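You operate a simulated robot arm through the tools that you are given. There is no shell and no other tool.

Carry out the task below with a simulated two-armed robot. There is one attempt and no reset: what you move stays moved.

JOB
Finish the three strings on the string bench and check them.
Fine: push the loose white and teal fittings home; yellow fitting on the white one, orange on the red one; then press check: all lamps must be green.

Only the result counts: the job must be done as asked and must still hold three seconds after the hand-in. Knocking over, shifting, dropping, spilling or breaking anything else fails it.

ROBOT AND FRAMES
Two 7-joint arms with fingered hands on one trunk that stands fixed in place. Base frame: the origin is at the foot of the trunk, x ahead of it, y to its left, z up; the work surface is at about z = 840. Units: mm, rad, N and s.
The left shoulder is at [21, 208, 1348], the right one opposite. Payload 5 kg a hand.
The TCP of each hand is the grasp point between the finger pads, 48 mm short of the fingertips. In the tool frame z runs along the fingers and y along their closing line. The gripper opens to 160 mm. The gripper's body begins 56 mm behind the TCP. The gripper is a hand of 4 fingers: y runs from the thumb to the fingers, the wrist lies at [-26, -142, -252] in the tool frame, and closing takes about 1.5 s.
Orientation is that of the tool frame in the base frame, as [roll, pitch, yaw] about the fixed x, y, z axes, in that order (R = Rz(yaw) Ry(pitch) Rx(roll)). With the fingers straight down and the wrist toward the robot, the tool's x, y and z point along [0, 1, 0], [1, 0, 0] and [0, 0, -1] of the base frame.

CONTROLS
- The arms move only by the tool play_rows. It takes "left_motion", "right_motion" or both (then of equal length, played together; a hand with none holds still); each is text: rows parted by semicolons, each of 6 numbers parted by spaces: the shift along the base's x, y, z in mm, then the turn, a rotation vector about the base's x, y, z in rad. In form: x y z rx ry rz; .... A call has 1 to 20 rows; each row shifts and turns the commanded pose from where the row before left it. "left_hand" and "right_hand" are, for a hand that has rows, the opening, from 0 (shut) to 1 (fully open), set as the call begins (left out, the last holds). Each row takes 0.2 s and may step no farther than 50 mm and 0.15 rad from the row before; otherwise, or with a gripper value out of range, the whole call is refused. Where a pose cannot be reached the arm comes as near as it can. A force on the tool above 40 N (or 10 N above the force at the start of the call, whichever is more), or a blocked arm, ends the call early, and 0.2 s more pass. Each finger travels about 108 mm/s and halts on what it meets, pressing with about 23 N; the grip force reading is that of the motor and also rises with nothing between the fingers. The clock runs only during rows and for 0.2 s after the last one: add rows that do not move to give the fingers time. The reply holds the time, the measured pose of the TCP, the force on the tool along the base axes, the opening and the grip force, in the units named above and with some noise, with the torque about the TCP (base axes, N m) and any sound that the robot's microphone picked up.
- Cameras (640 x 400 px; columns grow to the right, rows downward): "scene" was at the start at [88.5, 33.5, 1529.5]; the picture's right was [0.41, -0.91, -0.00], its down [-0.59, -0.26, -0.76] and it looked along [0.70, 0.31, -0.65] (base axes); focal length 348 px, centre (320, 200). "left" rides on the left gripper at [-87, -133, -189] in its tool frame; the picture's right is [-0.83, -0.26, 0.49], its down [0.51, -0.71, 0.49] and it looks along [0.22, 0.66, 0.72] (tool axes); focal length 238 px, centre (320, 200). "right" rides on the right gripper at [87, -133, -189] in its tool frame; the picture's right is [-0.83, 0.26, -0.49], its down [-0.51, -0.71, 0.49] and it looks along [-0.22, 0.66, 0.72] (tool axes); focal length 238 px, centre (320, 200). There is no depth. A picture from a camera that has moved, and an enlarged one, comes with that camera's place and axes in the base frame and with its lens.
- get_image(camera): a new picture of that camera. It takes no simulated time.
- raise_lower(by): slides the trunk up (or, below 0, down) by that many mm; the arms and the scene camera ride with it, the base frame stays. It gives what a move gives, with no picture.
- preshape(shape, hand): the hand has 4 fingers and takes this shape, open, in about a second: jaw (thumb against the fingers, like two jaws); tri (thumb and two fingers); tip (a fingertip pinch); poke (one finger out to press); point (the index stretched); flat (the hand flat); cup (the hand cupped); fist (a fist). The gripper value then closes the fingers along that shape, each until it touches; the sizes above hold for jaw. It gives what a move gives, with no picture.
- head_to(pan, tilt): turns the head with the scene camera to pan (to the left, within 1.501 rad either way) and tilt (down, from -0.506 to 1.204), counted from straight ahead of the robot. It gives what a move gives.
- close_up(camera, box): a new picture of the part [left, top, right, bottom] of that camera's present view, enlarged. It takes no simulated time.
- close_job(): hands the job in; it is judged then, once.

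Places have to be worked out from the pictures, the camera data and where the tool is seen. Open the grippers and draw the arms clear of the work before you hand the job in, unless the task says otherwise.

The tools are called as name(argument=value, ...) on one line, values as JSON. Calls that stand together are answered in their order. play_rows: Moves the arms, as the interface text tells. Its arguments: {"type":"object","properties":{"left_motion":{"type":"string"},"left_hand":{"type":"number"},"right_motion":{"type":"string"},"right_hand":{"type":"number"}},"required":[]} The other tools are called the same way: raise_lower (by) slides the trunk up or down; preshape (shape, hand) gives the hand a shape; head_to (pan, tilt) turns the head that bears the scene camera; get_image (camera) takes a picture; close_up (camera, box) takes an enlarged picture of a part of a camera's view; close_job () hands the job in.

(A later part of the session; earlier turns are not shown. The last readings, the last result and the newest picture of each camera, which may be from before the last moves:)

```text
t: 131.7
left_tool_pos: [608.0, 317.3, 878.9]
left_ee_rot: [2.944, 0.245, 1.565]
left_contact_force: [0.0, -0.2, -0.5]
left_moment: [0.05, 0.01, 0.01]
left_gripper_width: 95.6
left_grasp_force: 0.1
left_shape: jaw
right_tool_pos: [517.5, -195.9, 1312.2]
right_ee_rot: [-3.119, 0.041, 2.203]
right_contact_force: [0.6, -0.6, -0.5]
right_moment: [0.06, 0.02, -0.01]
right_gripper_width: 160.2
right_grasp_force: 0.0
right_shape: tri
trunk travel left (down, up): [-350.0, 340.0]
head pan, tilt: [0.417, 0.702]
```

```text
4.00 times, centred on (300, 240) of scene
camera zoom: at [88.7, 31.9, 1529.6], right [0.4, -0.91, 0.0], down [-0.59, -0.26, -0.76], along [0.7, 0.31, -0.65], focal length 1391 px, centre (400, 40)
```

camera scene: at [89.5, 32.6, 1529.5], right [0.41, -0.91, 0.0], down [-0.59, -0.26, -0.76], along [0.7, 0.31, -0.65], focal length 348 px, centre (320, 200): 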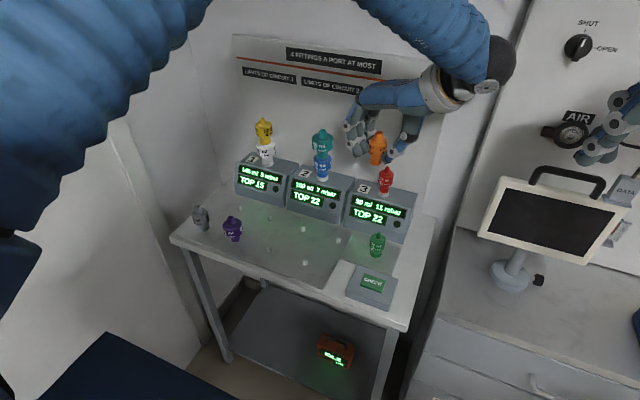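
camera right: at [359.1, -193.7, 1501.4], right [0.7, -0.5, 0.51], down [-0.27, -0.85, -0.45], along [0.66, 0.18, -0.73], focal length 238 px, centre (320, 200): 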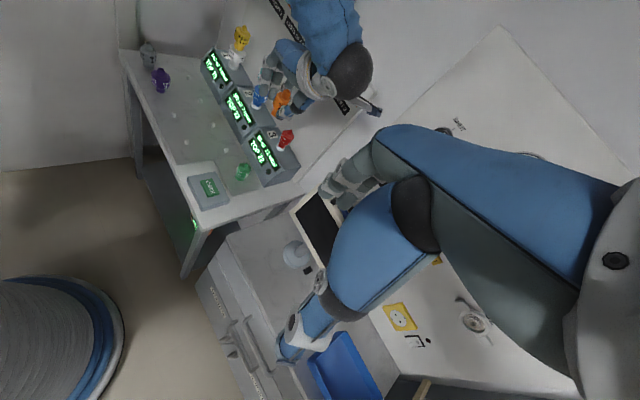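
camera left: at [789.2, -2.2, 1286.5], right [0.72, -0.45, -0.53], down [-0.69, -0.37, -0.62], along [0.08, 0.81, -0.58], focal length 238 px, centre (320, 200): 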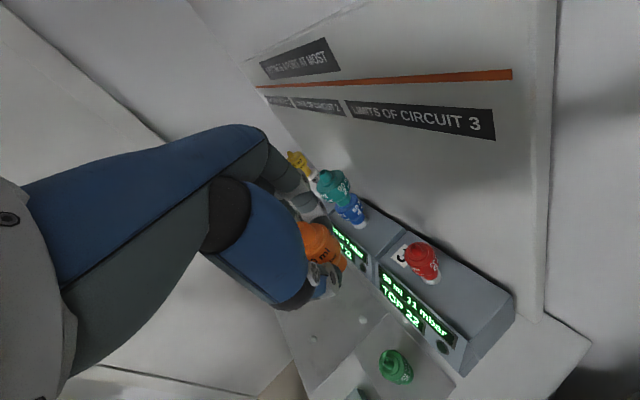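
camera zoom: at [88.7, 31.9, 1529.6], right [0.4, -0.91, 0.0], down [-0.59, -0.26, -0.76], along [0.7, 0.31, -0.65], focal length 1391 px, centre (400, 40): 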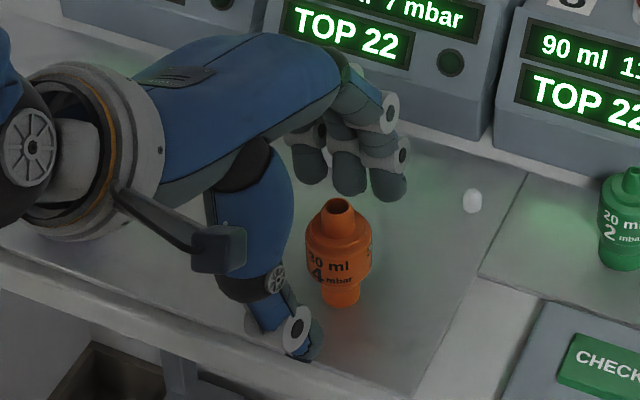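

The thumb and fingers still straddle orange symmetrically. I close and lift.

play_rows(left_motion="0 0 0 0 0 0; 0 0 0 0 0 0; 0 0 0 0 0 0; 0 0 0 0 0 0; 0 0 0 0 0 0; 0 0 0 0 0 0; 0 0 0 0 0 0", left_hand=0)

play_rows(left_motion="0 0 5 0 0 0; 0 0 10 0 0 0; 0 0 15 0 0 0; 0 0 20 0 0 0; 0 0 25 0 0 0; 0 0 25 0 0 0; 0 0 0 0 0 0; 0 0 0 0 0 0")

close_up(camera="right", box=[130, 40, 250, 150])

close_up(camera="scene", box=[250, 160, 350, 260])

close_up(camera="left", box=[250, 150, 430, 310])

```text
t: 133.3
left_tool_pos: [609.3, 318.9, 877.5]
left_ee_rot: [2.944, 0.242, 1.568]
left_contact_force: [-0.9, 0.0, 0.0]
left_moment: [0.03, 0.06, -0.02]
left_gripper_width: 32.3
left_grasp_force: 23.2
left_shape: jaw
right_tool_pos: [517.3, -195.0, 1314.0]
right_ee_rot: [-3.118, 0.039, 2.204]
right_contact_force: [0.4, 0.0, 0.3]
right_moment: [0.01, 0.01, 0.01]
right_gripper_width: 159.7
right_grasp_force: 0.0
right_shape: tri
trunk travel left (down, up): [-350.0, 340.0]
head pan, tilt: [0.417, 0.702]
```

```text
t: 135.1
left_tool_pos: [607.2, 320.3, 977.9]
left_ee_rot: [2.944, 0.244, 1.569]
left_contact_force: [0.7, 0.2, 0.5]
left_moment: [0.01, -0.04, -0.01]
left_gripper_width: 32.3
left_grasp_force: 23.5
left_shape: jaw
right_tool_pos: [515.9, -194.7, 1314.6]
right_ee_rot: [-3.119, 0.04, 2.202]
right_contact_force: [0.0, 0.1, 0.2]
right_moment: [0.02, -0.05, 0.01]
right_gripper_width: 159.8
right_grasp_force: 0.1
right_shape: tri
trunk travel left (down, up): [-350.0, 340.0]
head pan, tilt: [0.417, 0.702]
```

```text
3.64 times, centred on (190, 95) of right
camera zoom: at [357.6, -193.3, 1501.9], right [0.7, -0.5, 0.51], down [-0.27, -0.85, -0.45], along [0.66, 0.18, -0.73], focal length 867 px, centre (793, 582)
```

zoom: 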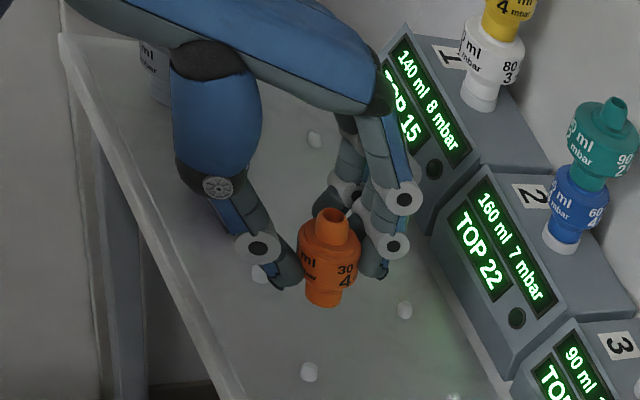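

```text
4.00 times, centred on (300, 210) of scene
camera zoom: at [88.0, 33.1, 1529.6], right [0.41, -0.91, 0.0], down [-0.59, -0.26, -0.76], along [0.7, 0.31, -0.65], focal length 1391 px, centre (400, 160)
```

zoom: 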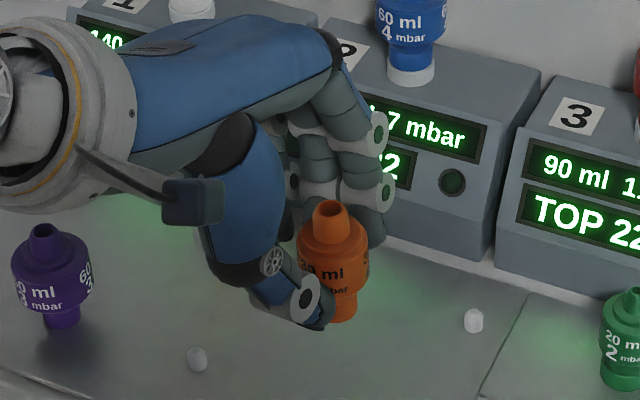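

```text
2.50 times, centred on (340, 230) of left
camera zoom: at [439.1, 273.9, 1153.3], right [-0.16, -0.94, -0.31], down [-0.6, 0.34, -0.72], along [0.79, 0.07, -0.61], focal length 596 px, centre (270, 125)
```

zoom: 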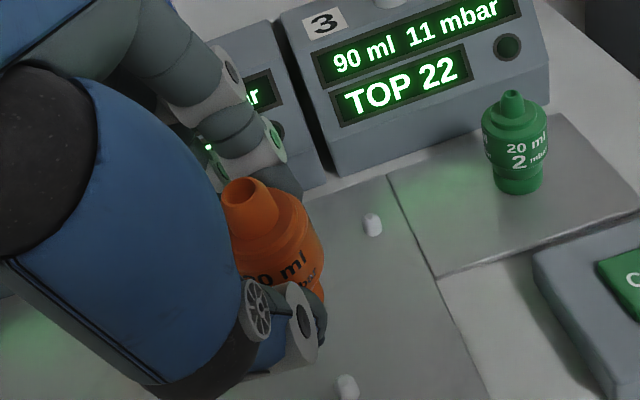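

Orange hangs upright with the new lean. I raise it and carry it toward port 3, yawing 1.2 rad as before.

play_rows(left_motion="0 0 25 0 0 0; 0 0 25 0 0 0; 0 0 25 0 0 0; 0 0 25 0 0 0; 0 0 25 0 0 0; 0 0 25 0 0 0; 18 -14.3 0 0 0 0.133; 18 -14.3 0 0 0 0.133; 18 -14.3 0 0 0 0.133; 18 -14.3 0 0 0 0.133; 18 -14.3 0 0 0 0.133; 18 -14.3 0 0 0 0.133; 18 -14.3 0 0 0 0.133; 18 -14.3 0 0 0 0.133; 18 -14.3 0 0 0 0.136; 15 0 0 0 0 0; 15 0 0 0 0 0; 0 0 0 0 0 0")

get_image(camera="scene")

get_image(camera="left")

close_up(camera="scene", box=[330, 90, 450, 210])

close_up(camera="right", box=[240, 50, 340, 160])

```text
t: 138.9
left_tool_pos: [799.3, 190.2, 1128.5]
left_ee_rot: [2.943, 0.242, 2.767]
left_contact_force: [0.3, -0.2, 0.8]
left_moment: [0.0, 0.01, -0.02]
left_gripper_width: 31.8
left_grasp_force: 23.1
left_shape: jaw
right_tool_pos: [516.0, -194.4, 1314.9]
right_ee_rot: [-3.119, 0.04, 2.202]
right_contact_force: [-0.9, 0.0, 0.7]
right_moment: [0.03, -0.02, -0.01]
right_gripper_width: 159.7
right_grasp_force: 0.2
right_shape: tri
trunk travel left (down, up): [-350.0, 340.0]
head pan, tilt: [0.417, 0.702]
```

```text
taken
camera scene: at [87.8, 32.9, 1529.7], right [0.41, -0.91, 0.0], down [-0.59, -0.26, -0.76], along [0.7, 0.31, -0.65], focal length 348 px, centre (320, 200)
```

scene: 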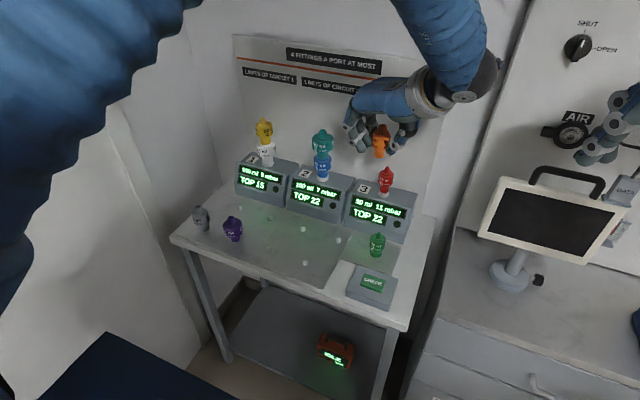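

```text
taken
camera left: at [781.0, 17.0, 1303.8], right [0.81, -0.49, -0.31], down [-0.54, -0.43, -0.72], along [0.22, 0.76, -0.61], focal length 238 px, centre (320, 200)
```

left: 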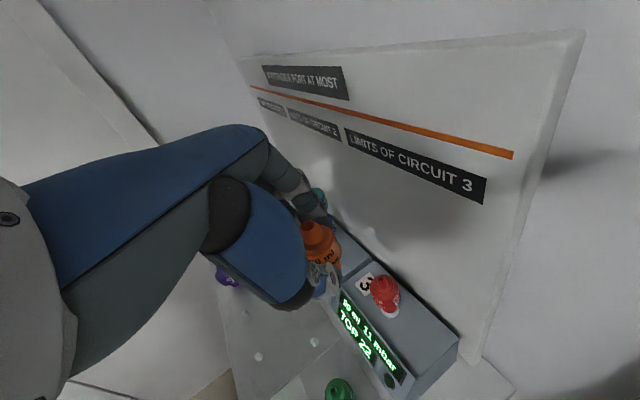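

```text
3.33 times, centred on (390, 150) of scene
camera zoom: at [87.8, 32.9, 1529.7], right [0.41, -0.91, 0.0], down [-0.59, -0.26, -0.76], along [0.7, 0.31, -0.65], focal length 1159 px, centre (87, 367)
```

zoom: 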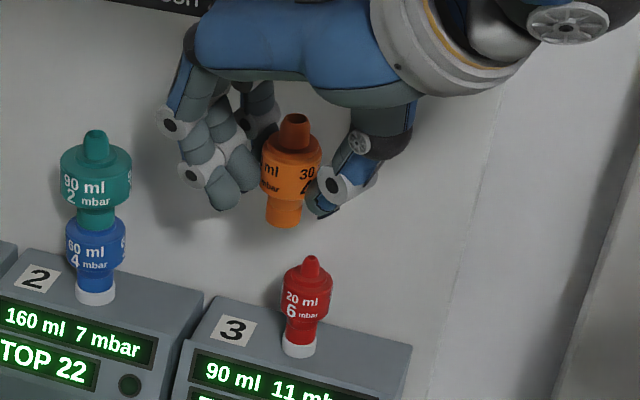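

```text
3.64 times, centred on (290, 105) of right
camera zoom: at [357.3, -193.6, 1501.9], right [0.7, -0.5, 0.51], down [-0.27, -0.85, -0.45], along [0.66, 0.18, -0.73], focal length 867 px, centre (429, 546)
```

zoom: 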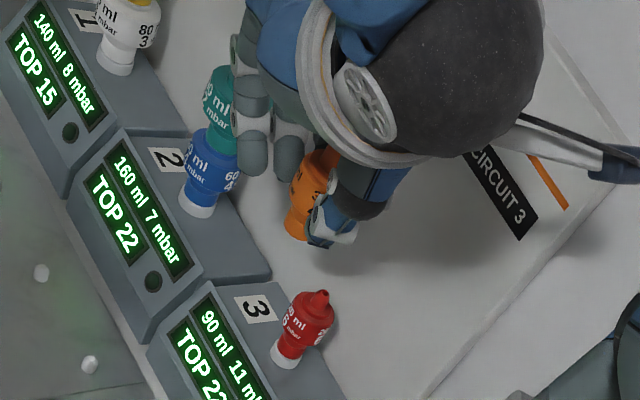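

The camera housing now trails the fingers by ~18 mm in x, so it will clear the panel. I advance to about [846,180] and measure against red.

play_rows(left_motion="10 -2 0 0 0 0; 10 -2 0 0 0 0; 10 -2 0 0 0 0; 10 -2 0 0 0 0; 7 -2 0 0 0 0; 0 0 0 0 0 0")

close_up(camera="scene", box=[350, 110, 420, 200])

close_up(camera="right", box=[250, 70, 330, 160])

close_up(camera="left", box=[280, 190, 420, 310])

```text
t: 140.3
left_tool_pos: [846.8, 179.8, 1129.2]
left_ee_rot: [2.944, 0.244, 2.767]
left_contact_force: [0.0, 0.6, -1.2]
left_moment: [-0.01, -0.01, -0.01]
left_gripper_width: 32.0
left_grasp_force: 23.2
left_shape: jaw
right_tool_pos: [516.6, -193.9, 1314.7]
right_ee_rot: [-3.117, 0.04, 2.204]
right_contact_force: [-0.2, -0.5, 0.3]
right_moment: [-0.02, -0.02, -0.01]
right_gripper_width: 159.7
right_grasp_force: 0.1
right_shape: tri
trunk travel left (down, up): [-350.0, 340.0]
head pan, tilt: [0.417, 0.702]
```

```text
4.44 times, centred on (385, 155) of scene
camera zoom: at [88.4, 33.0, 1529.6], right [0.41, -0.91, 0.0], down [-0.59, -0.26, -0.76], along [0.7, 0.31, -0.65], focal length 1546 px, centre (31, 400)
```

zoom: 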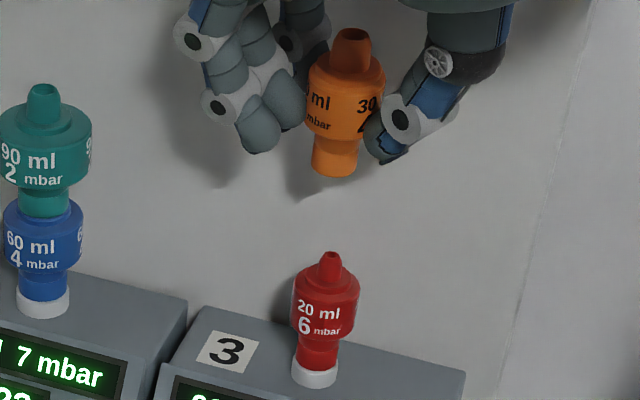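

```text
4.44 times, centred on (290, 115) of right
camera zoom: at [357.9, -193.3, 1501.8], right [0.7, -0.5, 0.51], down [-0.27, -0.85, -0.45], along [0.66, 0.18, -0.73], focal length 1059 px, centre (453, 578)
```

zoom: 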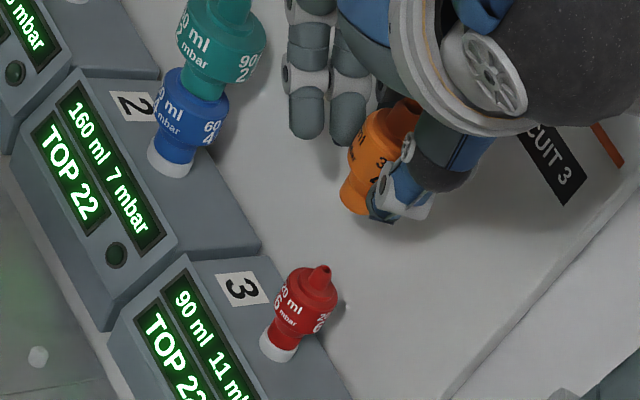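

```text
3.33 times, centred on (350, 250) of left
camera zoom: at [828.4, 7.1, 1303.5], right [0.81, -0.49, -0.31], down [-0.54, -0.43, -0.72], along [0.22, 0.76, -0.61], focal length 794 px, centre (220, 33)
```

zoom: 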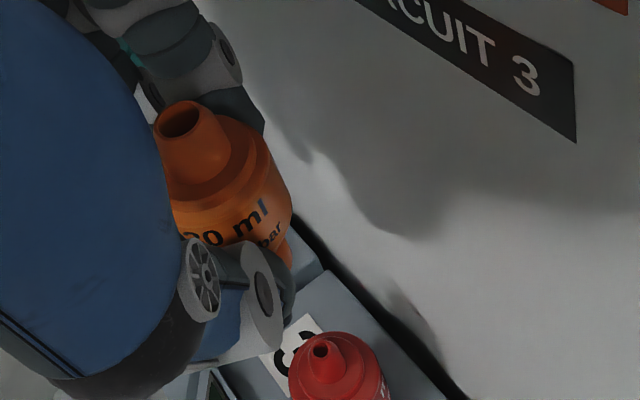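

Left and scene views agree: about +8 mm x, −2 mm y. I apply it and lower until orange's base is ~12 mm above red's tip.

play_rows(left_motion="3 -1 0 0 0 0; 3 -1 0 0 0 0; 2 0 0 0 0 0; 0 0 -10 0 0 0; 0 0 -10 0 0 0; 0 0 -10 0 0 0; 0 0 -10 0 0 0; 0 0 -8 0 0 0; 0 0 0 0 0 0")

close_up(camera="scene", box=[360, 120, 420, 200])

close_up(camera="right", box=[255, 85, 315, 155])

close_up(camera="left", box=[290, 200, 390, 290])

```text
t: 142.3
left_tool_pos: [855.2, 178.1, 1080.9]
left_ee_rot: [2.944, 0.244, 2.765]
left_contact_force: [0.3, 0.5, -0.8]
left_moment: [-0.01, 0.02, -0.02]
left_gripper_width: 31.9
left_grasp_force: 22.8
left_shape: jaw
right_tool_pos: [517.1, -193.1, 1313.8]
right_ee_rot: [-3.116, 0.04, 2.202]
right_contact_force: [-0.3, -0.1, -0.5]
right_moment: [0.0, -0.04, 0.03]
right_gripper_width: 160.0
right_grasp_force: 0.0
right_shape: tri
trunk travel left (down, up): [-350.0, 340.0]
head pan, tilt: [0.417, 0.702]
```

```text
5.00 times, centred on (390, 160) of scene
camera zoom: at [88.4, 33.1, 1529.6], right [0.41, -0.91, 0.0], down [-0.59, -0.26, -0.76], along [0.7, 0.31, -0.65], focal length 1739 px, centre (-30, 400)
```

zoom: 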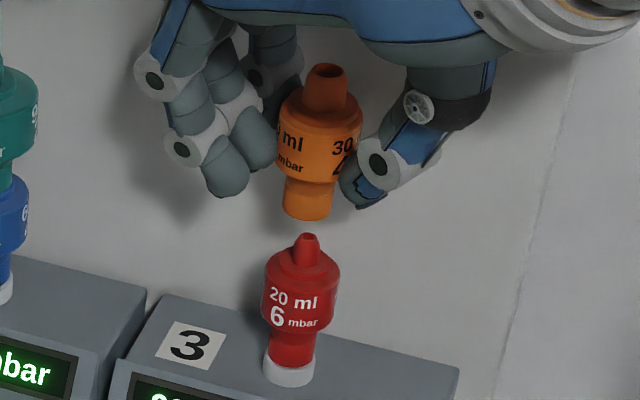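

```text
5.71 times, centred on (285, 120) of right
camera zoom: at [357.9, -193.3, 1501.8], right [0.7, -0.5, 0.51], down [-0.27, -0.85, -0.45], along [0.66, 0.18, -0.73], focal length 1362 px, centre (520, 657)
```

zoom: 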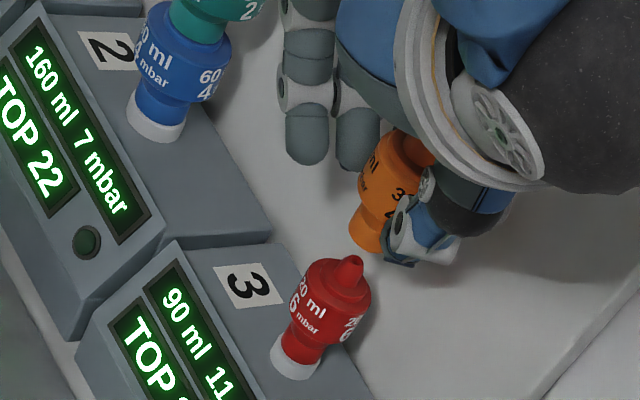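

```text
4.44 times, centred on (340, 245) of left
camera zoom: at [836.3, 5.0, 1255.6], right [0.81, -0.49, -0.31], down [-0.54, -0.43, -0.72], along [0.22, 0.76, -0.61], focal length 1059 px, centre (231, 0)
```

zoom: 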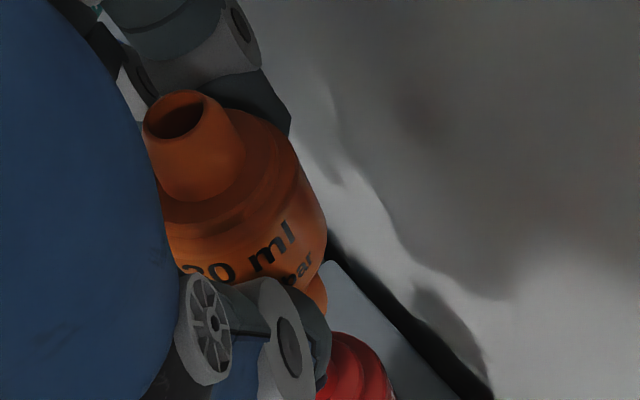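

Scene shows ~2 mm left to go; the right view is less clear. I zoom tightly on the gap in each camera.

close_up(camera="right", box=[275, 100, 305, 130])

close_up(camera="scene", box=[372, 130, 412, 175])

close_up(camera="left", box=[340, 250, 390, 300])

```text
13.33 times, centred on (290, 115) of right
camera zoom: at [357.9, -193.3, 1501.8], right [0.7, -0.5, 0.51], down [-0.27, -0.85, -0.45], along [0.66, 0.18, -0.73], focal length 3178 px, centre (720, 1333)
```

zoom: 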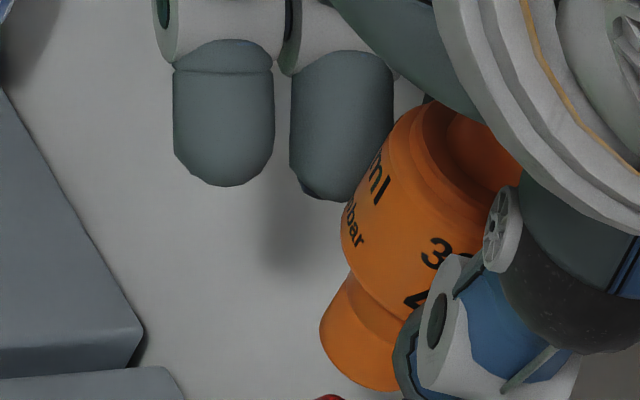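

```text
8.89 times, centred on (392, 152) of scene
camera zoom: at [88.4, 33.1, 1529.6], right [0.41, -0.91, 0.0], down [-0.59, -0.26, -0.76], along [0.7, 0.31, -0.65], focal length 3091 px, centre (-320, 622)
```

zoom: 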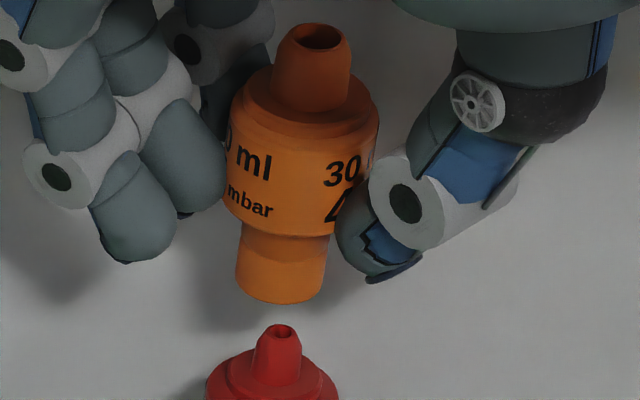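

```text
8.00 times, centred on (365, 275) of left
camera zoom: at [836.3, 5.0, 1255.6], right [0.81, -0.49, -0.31], down [-0.54, -0.43, -0.72], along [0.22, 0.76, -0.61], focal length 1907 px, centre (-40, -400)
```

zoom: 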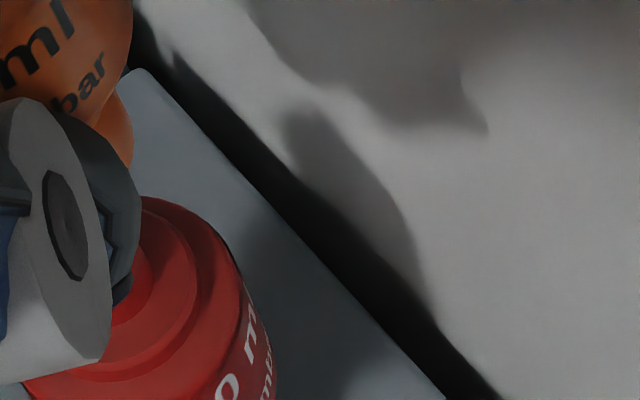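

All three views agree within ~2 mm now. I nudge −1 mm in y and lower slowly so red's cone enters orange's socket.

play_rows(left_motion="0 -1 -3 0 0 0; 0 0 -3 0 0 0; 0 0 -2 0 0 0; 0 0 -2 0 0 0; 0 0 -1.5 0 0 0; 0 0 -1.5 0 0 0; 0 0 0 0 0 0")

close_up(camera="scene", box=[372, 140, 412, 185])

close_up(camera="right", box=[272, 105, 302, 135])

```text
t: 143.9
left_tool_pos: [856.2, 177.2, 1067.6]
left_ee_rot: [2.944, 0.243, 2.766]
left_contact_force: [-0.1, -0.1, -0.1]
left_moment: [0.0, 0.03, -0.02]
left_gripper_width: 32.1
left_grasp_force: 22.8
left_shape: jaw
right_tool_pos: [515.7, -195.4, 1315.0]
right_ee_rot: [-3.117, 0.039, 2.199]
right_contact_force: [0.0, -0.3, -0.4]
right_moment: [-0.06, -0.03, -0.02]
right_gripper_width: 160.0
right_grasp_force: 0.0
right_shape: tri
trunk travel left (down, up): [-350.0, 340.0]
head pan, tilt: [0.417, 0.702]
```

```text
8.89 times, centred on (392, 162) of scene
camera zoom: at [88.5, 33.1, 1529.6], right [0.41, -0.91, 0.0], down [-0.59, -0.26, -0.76], along [0.7, 0.31, -0.65], focal length 3091 px, centre (-320, 533)
```

zoom: 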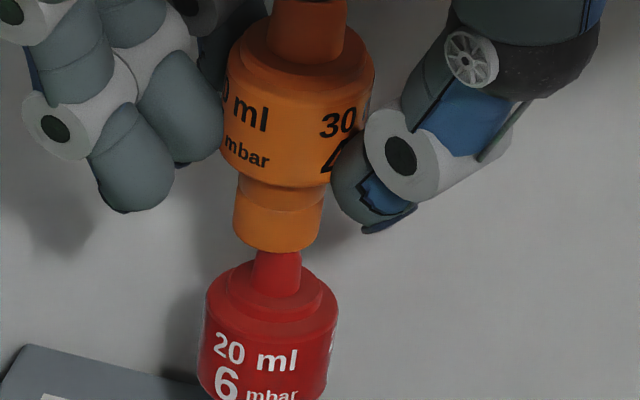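

```text
13.33 times, centred on (287, 120) of right
camera zoom: at [358.0, -193.3, 1501.8], right [0.7, -0.5, 0.51], down [-0.27, -0.85, -0.45], along [0.66, 0.18, -0.73], focal length 3178 px, centre (760, 1267)
```

zoom: 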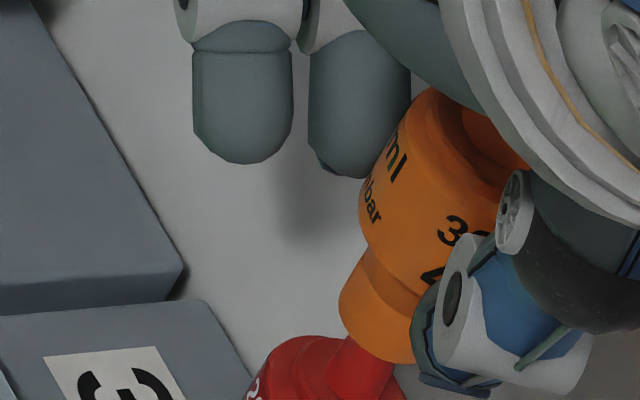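

The cone is concentric with orange's stem in both views. I continue down in small steps.

play_rows(left_motion="0 -0.7 -1.5 0 0 0; 0 0 -1.5 0 0 0; 0 0 -1.5 0 0 0; 0 0 -1.5 0 0 0; 0 0 -1 0 0 0; 0 0 -1 0 0 0; 0 0 0 0 0 0")

close_up(camera="scene", box=[372, 140, 412, 185])

close_up(camera="right", box=[272, 105, 302, 135])

```text
t: 145.5
left_tool_pos: [854.9, 175.9, 1060.4]
left_ee_rot: [2.942, 0.244, 2.765]
left_contact_force: [-1.2, -1.0, 0.3]
left_moment: [-0.03, 0.04, 0.01]
left_gripper_width: 32.1
left_grasp_force: 23.0
left_shape: jaw
right_tool_pos: [516.5, -192.6, 1314.0]
right_ee_rot: [-3.116, 0.039, 2.201]
right_contact_force: [-0.5, 0.4, 0.4]
right_moment: [-0.03, 0.01, 0.01]
right_gripper_width: 160.1
right_grasp_force: 0.1
right_shape: tri
trunk travel left (down, up): [-350.0, 340.0]
head pan, tilt: [0.417, 0.702]
```

```text
8.89 times, centred on (392, 162) of scene
camera zoom: at [88.4, 33.0, 1529.6], right [0.41, -0.91, 0.0], down [-0.59, -0.26, -0.76], along [0.7, 0.31, -0.65], focal length 3091 px, centre (-320, 533)
```

zoom: 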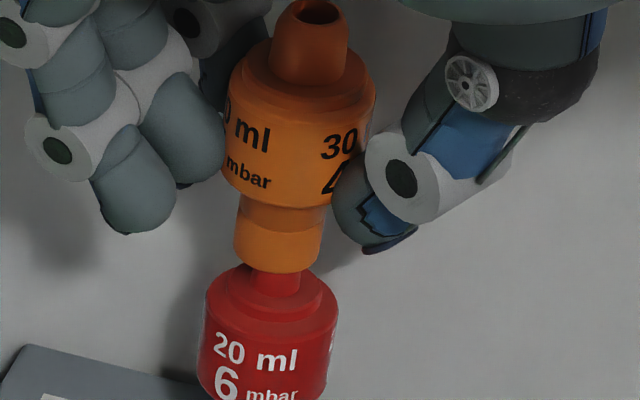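

```text
13.33 times, centred on (287, 120) of right
camera zoom: at [357.9, -193.3, 1501.8], right [0.7, -0.5, 0.51], down [-0.27, -0.85, -0.45], along [0.66, 0.18, -0.73], focal length 3178 px, centre (760, 1267)
```

zoom: 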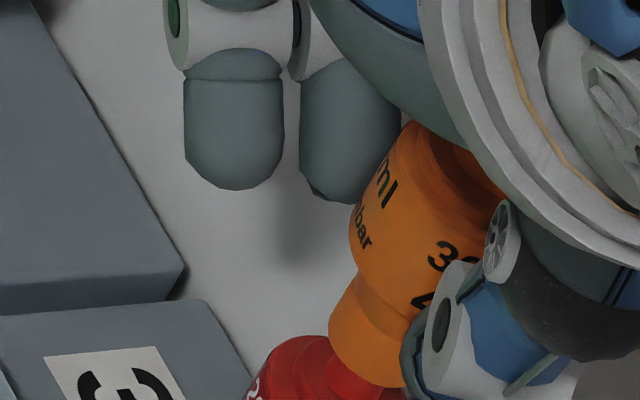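

Still free, so the cone is inside. I continue until the base meets resistance.

play_rows(left_motion="0 0 -1.5 0 0 0; 0 0 -1.5 0 0 0; 0 0 -1 0 0 0; 0 0 -1 0 0 0; 0 0 -1 0 0 0; 0 0 -1 0 0 0; 0 0 -1 0 0 0; 0 0 0 0 0 0")

close_up(camera="scene", box=[372, 140, 412, 185])

close_up(camera="right", box=[272, 105, 302, 135])

```text
t: 147.3
left_tool_pos: [855.3, 175.8, 1051.6]
left_ee_rot: [2.942, 0.246, 2.767]
left_contact_force: [-1.6, -4.4, 4.4]
left_moment: [-0.24, 0.17, -0.01]
left_gripper_width: 32.5
left_grasp_force: 22.7
left_shape: jaw
right_tool_pos: [515.7, -193.8, 1314.0]
right_ee_rot: [-3.118, 0.04, 2.201]
right_contact_force: [-0.5, -0.7, 0.3]
right_moment: [-0.02, 0.0, -0.02]
right_gripper_width: 159.8
right_grasp_force: 0.0
right_shape: tri
trunk travel left (down, up): [-350.0, 340.0]
head pan, tilt: [0.417, 0.702]
```

```text
8.89 times, centred on (392, 162) of scene
camera zoom: at [88.0, 32.6, 1529.7], right [0.41, -0.91, 0.0], down [-0.59, -0.26, -0.76], along [0.7, 0.31, -0.65], focal length 3091 px, centre (-320, 533)
```

zoom: 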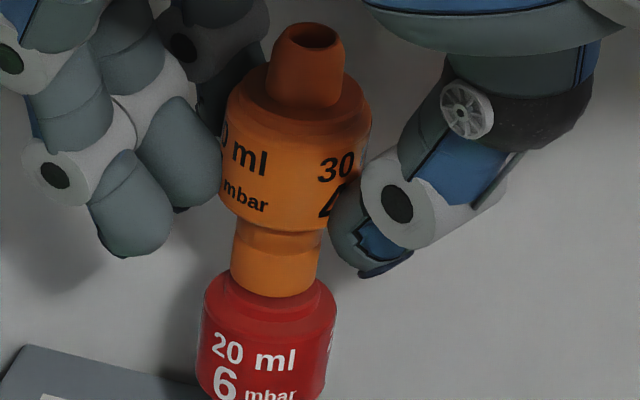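

```text
13.33 times, centred on (287, 120) of right
camera zoom: at [357.5, -193.8, 1501.9], right [0.7, -0.5, 0.51], down [-0.27, -0.85, -0.45], along [0.66, 0.18, -0.73], focal length 3178 px, centre (760, 1267)
```

zoom: 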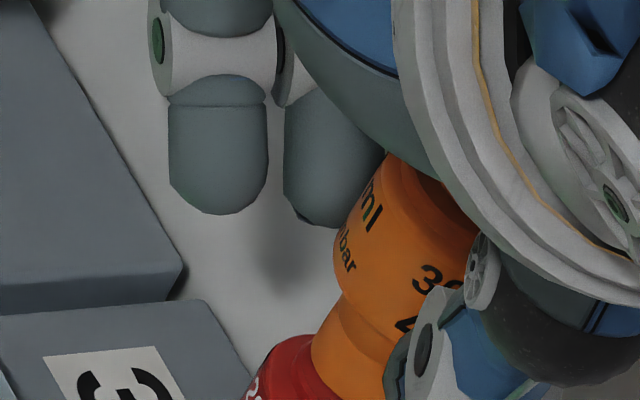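

Orange is nearly on red's shoulder with a slight sideways load; I ease −1 mm in y and press on.

play_rows(left_motion="0 -0.7 -1 0 0 0; 0 -0.3 -1 0 0 0; 0 0 -1 0 0 0; 0 0 -1 0 0 0; 0 0 -1 0 0 0; 0 0 0 0 0 0")

close_up(camera="scene", box=[372, 140, 412, 185])

close_up(camera="right", box=[272, 105, 302, 135])

```text
t: 148.7
left_tool_pos: [855.3, 175.1, 1050.1]
left_ee_rot: [2.941, 0.247, 2.767]
left_contact_force: [-5.1, -1.7, 22.9]
left_moment: [-0.24, 0.13, -0.01]
left_gripper_width: 33.3
left_grasp_force: 22.7
left_shape: jaw
right_tool_pos: [514.8, -196.2, 1315.7]
right_ee_rot: [-3.119, 0.042, 2.202]
right_contact_force: [0.0, -0.6, 0.9]
right_moment: [-0.01, 0.02, 0.03]
right_gripper_width: 159.8
right_grasp_force: 0.1
right_shape: tri
trunk travel left (down, up): [-350.0, 340.0]
head pan, tilt: [0.417, 0.702]
```

```text
8.89 times, centred on (392, 162) of scene
camera zoom: at [86.0, 32.4, 1529.9], right [0.41, -0.91, 0.0], down [-0.59, -0.26, -0.76], along [0.7, 0.31, -0.64], focal length 3091 px, centre (-320, 533)
```

zoom: 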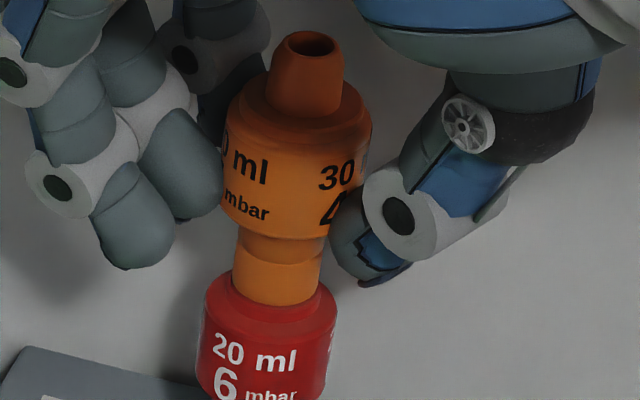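

```text
13.33 times, centred on (287, 120) of right
camera zoom: at [355.6, -194.0, 1502.4], right [0.7, -0.5, 0.51], down [-0.27, -0.85, -0.45], along [0.66, 0.18, -0.73], focal length 3178 px, centre (760, 1267)
```

zoom: 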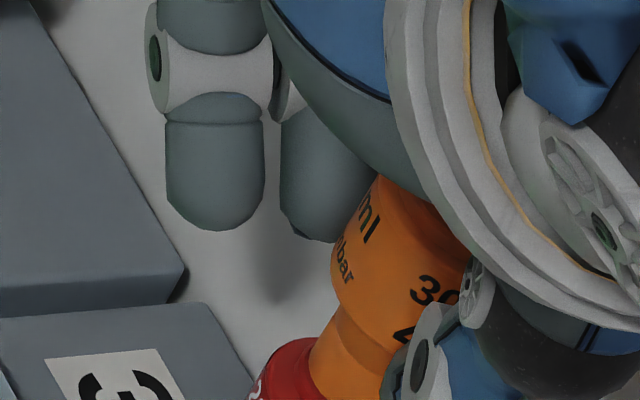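

About 23 N, with orange sitting on red's step. I unload a little, open the hand and check it stands.

play_rows(left_motion="0 0 1 0 0 0; 0 0 1 0 0 0; 0 0 0 0 0 0")

play_rows(left_motion="0 0 0 0 0 0; 0 0 0 0 0 0; 0 0 0 0 0 0; 0 0 0 0 0 0; 0 0 0 0 0 0", left_hand=0.5)

close_up(camera="scene", box=[350, 120, 430, 210])

close_up(camera="right", box=[250, 80, 320, 150])

```text
t: 149.5
left_tool_pos: [854.2, 174.5, 1049.1]
left_ee_rot: [2.942, 0.243, 2.768]
left_contact_force: [-4.3, -2.8, 18.4]
left_moment: [-0.15, 0.07, -0.02]
left_gripper_width: 33.7
left_grasp_force: 23.1
left_shape: jaw
right_tool_pos: [515.4, -194.8, 1315.2]
right_ee_rot: [-3.119, 0.042, 2.201]
right_contact_force: [-0.2, 0.5, 0.3]
right_moment: [0.0, 0.07, -0.01]
right_gripper_width: 160.1
right_grasp_force: 0.1
right_shape: tri
trunk travel left (down, up): [-350.0, 340.0]
head pan, tilt: [0.417, 0.702]
```

```text
t: 150.7
left_tool_pos: [855.0, 173.9, 1047.0]
left_ee_rot: [2.943, 0.243, 2.768]
left_contact_force: [0.5, -0.7, 0.5]
left_moment: [0.0, 0.02, -0.01]
left_gripper_width: 79.2
left_grasp_force: 0.1
left_shape: jaw
right_tool_pos: [515.5, -193.6, 1314.4]
right_ee_rot: [-3.117, 0.039, 2.202]
right_contact_force: [-0.2, -0.2, -0.5]
right_moment: [0.0, -0.05, 0.03]
right_gripper_width: 160.2
right_grasp_force: 0.1
right_shape: tri
trunk travel left (down, up): [-350.0, 340.0]
head pan, tilt: [0.417, 0.702]
```

```text
4.44 times, centred on (390, 165) of scene
camera zoom: at [88.3, 33.0, 1529.6], right [0.41, -0.91, 0.0], down [-0.59, -0.26, -0.76], along [0.7, 0.31, -0.65], focal length 1546 px, centre (9, 356)
```

zoom: 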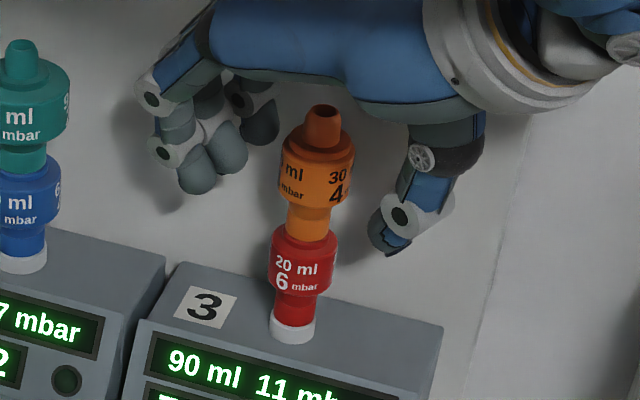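

```text
5.71 times, centred on (285, 115) of right
camera zoom: at [357.9, -193.4, 1501.8], right [0.7, -0.5, 0.51], down [-0.27, -0.85, -0.45], along [0.66, 0.18, -0.73], focal length 1362 px, centre (520, 686)
```

zoom: 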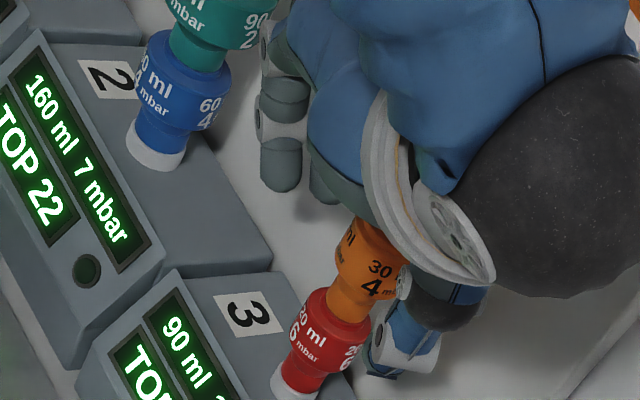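

Orange stands straight on red. I lift the hand straight up, back off and return to the pressing posture.

play_rows(left_motion="0 0 8 0 0 0; 0 0 10 0 0 0; 0 0 12 0 0 0; 0 0 15 0 0 0; 0 0 15 0 0 0; 0 0 20 0 0 0; 0 0 20 0 0 0; 0 0 20 0 0 0; -20 0 0 0 0 0; -20 0 0 0 0 0; -20 0 0 0 0 0; -20 5 0 0 0 0; 0 0 0 0 0 0")

play_rows(left_motion="0 5 0 0 0 -0.133; 0 5 0 0 0 -0.133; 0 5 0 0 0 -0.133; 0 0 0 0 0 -0.133; 0 0 0 0 0 -0.133; 0 0 0 0 0 -0.133; 0 0 0 0 0 -0.133; 0 0 0 0 0 -0.133; 0 0 0 0 0 -0.136; 0 -5 0 0.125 -0.125 0; 0 -5 0 0.12 -0.125 0; 0 0 0 0 0 0; 0 0 0 0 0 0", left_hand=0)

get_image(camera="scene")

close_up(camera="scene", box=[310, 80, 450, 210])

close_up(camera="right", box=[230, 40, 340, 160])

```text
t: 153.5
left_tool_pos: [774.5, 180.6, 1167.3]
left_ee_rot: [2.945, 0.243, 2.769]
left_contact_force: [0.7, -0.2, -0.9]
left_moment: [0.03, -0.01, 0.07]
left_gripper_width: 79.5
left_grasp_force: 0.1
left_shape: jaw
right_tool_pos: [516.3, -194.8, 1314.9]
right_ee_rot: [-3.117, 0.04, 2.202]
right_contact_force: [0.8, -0.2, 0.1]
right_moment: [0.03, 0.02, 0.05]
right_gripper_width: 159.6
right_grasp_force: 0.0
right_shape: tri
trunk travel left (down, up): [-350.0, 340.0]
head pan, tilt: [0.417, 0.702]
```

```text
refused: row 10 steps farther than a row can; nothing moved
```

```text
taken
camera scene: at [89.2, 32.6, 1529.5], right [0.41, -0.91, 0.0], down [-0.59, -0.26, -0.76], along [0.7, 0.31, -0.65], focal length 348 px, centre (320, 200)
```

scene: 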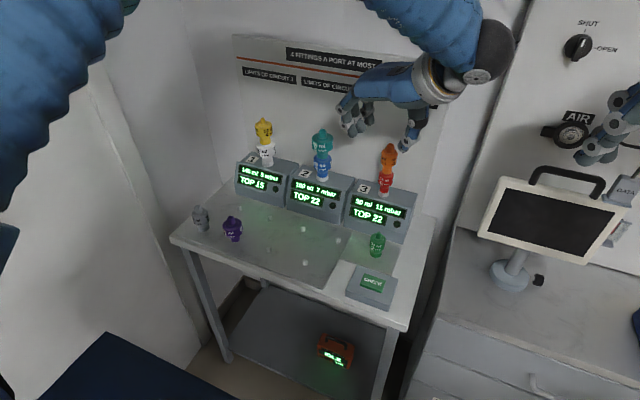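

```text
3.08 times, centred on (380, 145) of scene
camera zoom: at [89.2, 32.6, 1529.5], right [0.41, -0.91, 0.0], down [-0.59, -0.26, -0.76], along [0.7, 0.31, -0.65], focal length 1070 px, centre (135, 369)
```

zoom: 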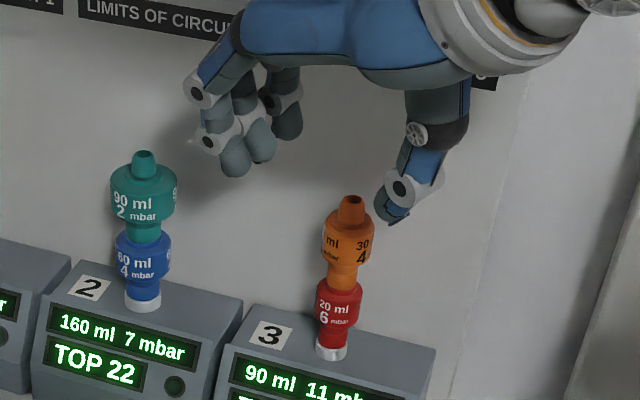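

```text
3.33 times, centred on (285, 100) of right
camera zoom: at [358.8, -193.8, 1501.5], right [0.7, -0.5, 0.51], down [-0.27, -0.85, -0.45], along [0.66, 0.18, -0.73], focal length 794 px, centre (437, 533)
```

zoom: 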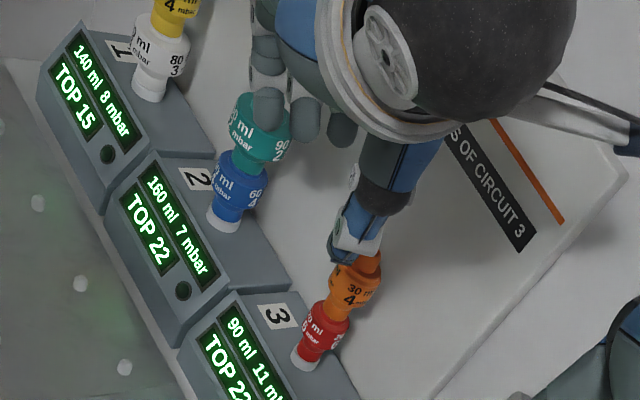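

The call was refused for too large a turn per row; I redo it with separate smaller turns.

play_rows(left_motion="0 3 0 0 0 -0.133; 0 3 0 0 0 -0.133; 0 0 0 0 0 -0.133; 0 0 0 0 0 -0.133; 0 0 0 0 0 -0.133; 0 0 0 0 0 -0.133; 0 0 0 0 0 -0.133; 0 0 0 0 0 -0.133; 0 0 0 0 0 -0.137; 0 0 0 0.122 0 0; 0 0 0 0.122 0 0; 0 0 0 0 -0.125 0; 0 0 0 0 -0.125 0; 0 0 0 0 0 0; 0 0 0 0 0 0", left_hand=0)

close_up(camera="scene", box=[310, 80, 450, 210])

close_up(camera="right", box=[230, 40, 340, 160])

get_image(camera="left")

```text
t: 156.7
left_tool_pos: [775.7, 188.2, 1168.6]
left_ee_rot: [2.697, 0.001, 1.567]
left_contact_force: [0.1, -0.1, 0.5]
left_moment: [-0.04, 0.03, 0.0]
left_gripper_width: 0.0
left_grasp_force: 22.9
left_shape: jaw
right_tool_pos: [518.0, -193.2, 1314.4]
right_ee_rot: [-3.119, 0.04, 2.202]
right_contact_force: [0.2, 0.2, -0.1]
right_moment: [-0.01, 0.0, 0.02]
right_gripper_width: 159.9
right_grasp_force: 0.1
right_shape: tri
trunk travel left (down, up): [-350.0, 340.0]
head pan, tilt: [0.417, 0.702]
```

```text
3.08 times, centred on (380, 145) of scene
camera zoom: at [88.6, 33.8, 1529.6], right [0.41, -0.91, 0.0], down [-0.59, -0.26, -0.76], along [0.7, 0.31, -0.65], focal length 1070 px, centre (135, 369)
```

zoom: 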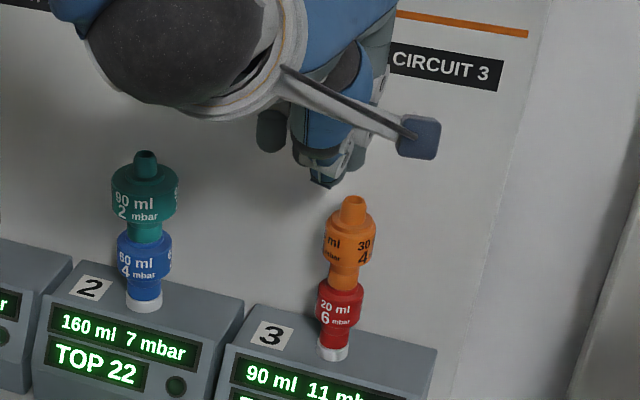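

```text
3.33 times, centred on (285, 100) of right
camera zoom: at [358.1, -192.4, 1501.9], right [0.7, -0.5, 0.51], down [-0.27, -0.85, -0.45], along [0.66, 0.18, -0.73], focal length 794 px, centre (437, 533)
```

zoom: 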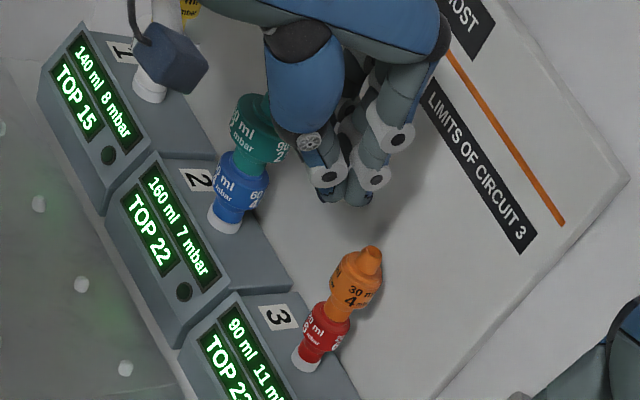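

```text
taken
camera left: at [573.4, 100.7, 1280.3], right [-0.03, -0.83, -0.55], down [-0.43, 0.51, -0.75], along [0.9, 0.21, -0.37], focal length 238 px, centre (320, 200)
```

left: 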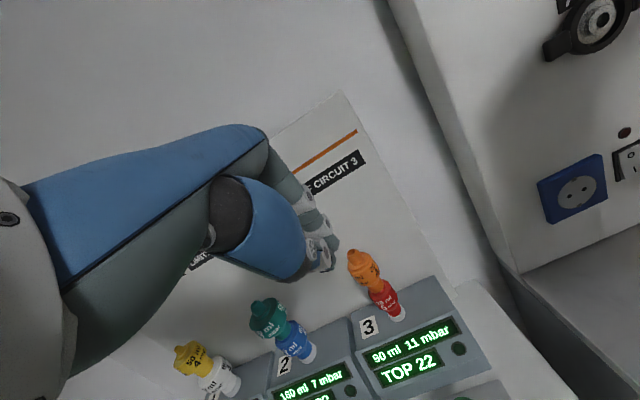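

Orange's top is near [863,181,1060]. Using the same offset that centred the thumb on yellow, I move over it and descend to just above.

play_rows(left_motion="15 -2 0 0 0 0; 15 -2 0 0 0 0; 15 -2 0 0 0 0; 15 -2 0 0 0 0; 14 -1 0 0 0 0; 0 0 -15 0 0 0; 0 0 -15 0 0 0; 0 0 -13 0 0 0; 0 0 0 0 0 0")

close_up(camera="scene", box=[350, 100, 430, 190])

close_up(camera="right", box=[250, 60, 330, 150])

close_up(camera="left", box=[250, 190, 410, 310])

```text
t: 158.7
left_tool_pos: [850.4, 178.1, 1125.9]
left_ee_rot: [2.696, -0.002, 1.568]
left_contact_force: [-0.4, -1.0, 0.4]
left_moment: [0.0, -0.01, 0.02]
left_gripper_width: 0.0
left_grasp_force: 22.9
left_shape: jaw
right_tool_pos: [516.0, -194.9, 1314.4]
right_ee_rot: [-3.118, 0.039, 2.201]
right_contact_force: [-0.7, 0.2, -0.5]
right_moment: [-0.02, -0.02, -0.02]
right_gripper_width: 160.1
right_grasp_force: 0.1
right_shape: tri
trunk travel left (down, up): [-350.0, 340.0]
head pan, tilt: [0.417, 0.702]
```

```text
4.44 times, centred on (390, 145) of scene
camera zoom: at [88.2, 33.1, 1529.6], right [0.41, -0.91, 0.0], down [-0.59, -0.26, -0.76], along [0.7, 0.31, -0.65], focal length 1546 px, centre (9, 444)
```

zoom: 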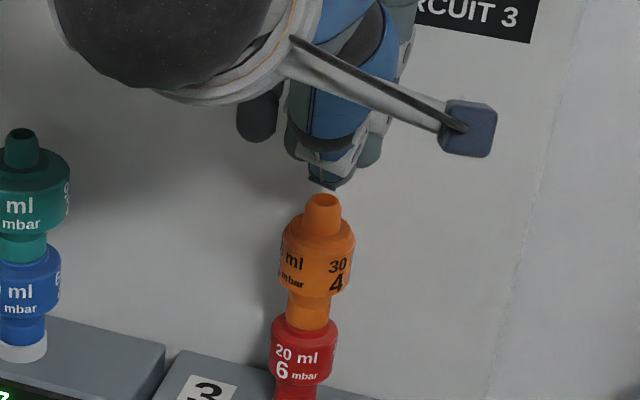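

```text
4.44 times, centred on (290, 105) of right
camera zoom: at [357.8, -193.3, 1501.9], right [0.7, -0.5, 0.51], down [-0.27, -0.85, -0.45], along [0.66, 0.18, -0.73], focal length 1059 px, centre (453, 622)
```

zoom: 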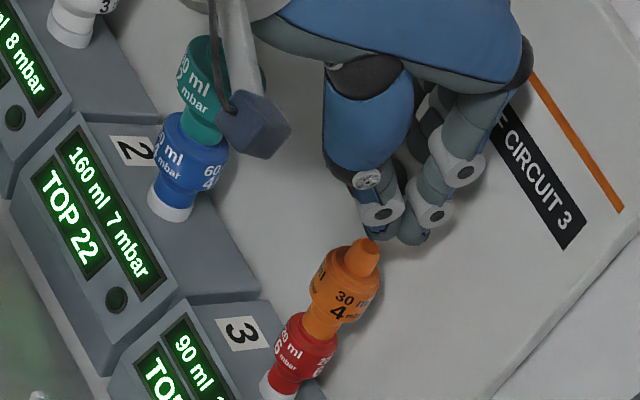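

```text
3.33 times, centred on (330, 250) of left
camera zoom: at [647.7, 90.4, 1238.3], right [-0.03, -0.83, -0.55], down [-0.42, 0.51, -0.75], along [0.9, 0.21, -0.37], focal length 794 px, centre (287, 33)
```

zoom: 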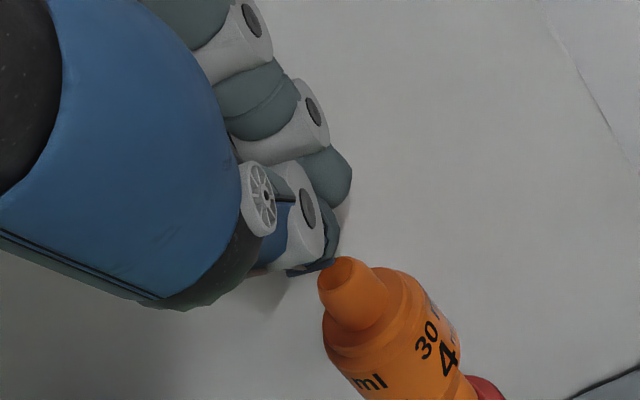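

The thumb tip is right over orange's rim. I press down slowly to the limit.

play_rows(left_motion="0 0 -5 0 0 0; 0 0 -4 0 0 0; 0 0 -3 0 0 0; 0 0 -2 0 0 0; 0 0 -1.5 0 0 0; 0 0 -1.5 0 0 0; 0 0 -1 0 0 0; 0 0 -1 0 0 0; 0 0 -1 0 0 0; 0 0 -1 0 0 0; 0 0 -1 0 0 0; 0 0 0 0 0 0")

close_up(camera="scene", box=[350, 100, 430, 190])

close_up(camera="right", box=[250, 60, 330, 150])

```text
t: 161.0
left_tool_pos: [851.8, 176.2, 1112.2]
left_ee_rot: [2.68, 0.0, 1.568]
left_contact_force: [-9.0, -0.5, 21.8]
left_moment: [-0.09, 0.35, -0.07]
left_gripper_width: 0.0
left_grasp_force: 23.4
left_shape: jaw
right_tool_pos: [515.7, -194.9, 1314.8]
right_ee_rot: [-3.117, 0.041, 2.202]
right_contact_force: [0.8, 1.1, -0.2]
right_moment: [-0.01, 0.1, 0.01]
right_gripper_width: 159.8
right_grasp_force: 0.0
right_shape: tri
trunk travel left (down, up): [-350.0, 340.0]
head pan, tilt: [0.417, 0.702]
stopped in row 11 (left hand): the force on the tool passed its limit at 41 N (the readings are from after the stop); the commanded pose is now the measured one
```

```text
4.44 times, centred on (390, 145) of scene
camera zoom: at [87.4, 33.0, 1529.5], right [0.41, -0.91, 0.0], down [-0.59, -0.26, -0.76], along [0.7, 0.31, -0.65], focal length 1546 px, centre (9, 444)
```

zoom: 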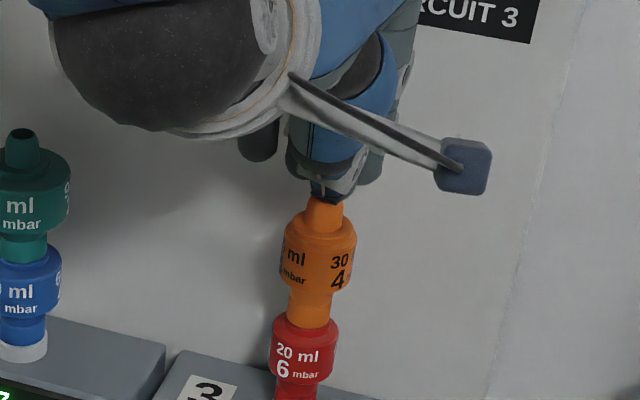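

```text
4.44 times, centred on (290, 105) of right
camera zoom: at [357.2, -193.4, 1501.8], right [0.7, -0.5, 0.51], down [-0.27, -0.85, -0.45], along [0.66, 0.18, -0.73], focal length 1059 px, centre (453, 622)
```

zoom: 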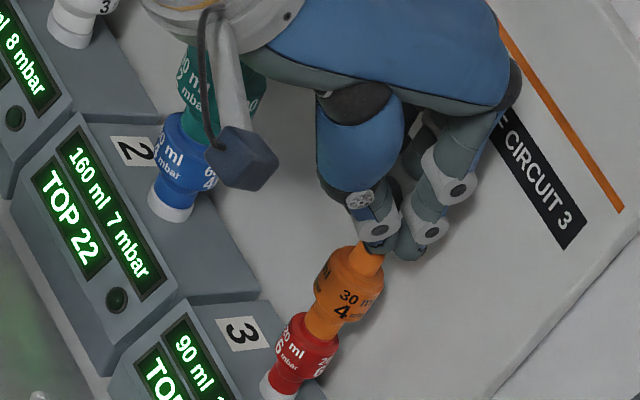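

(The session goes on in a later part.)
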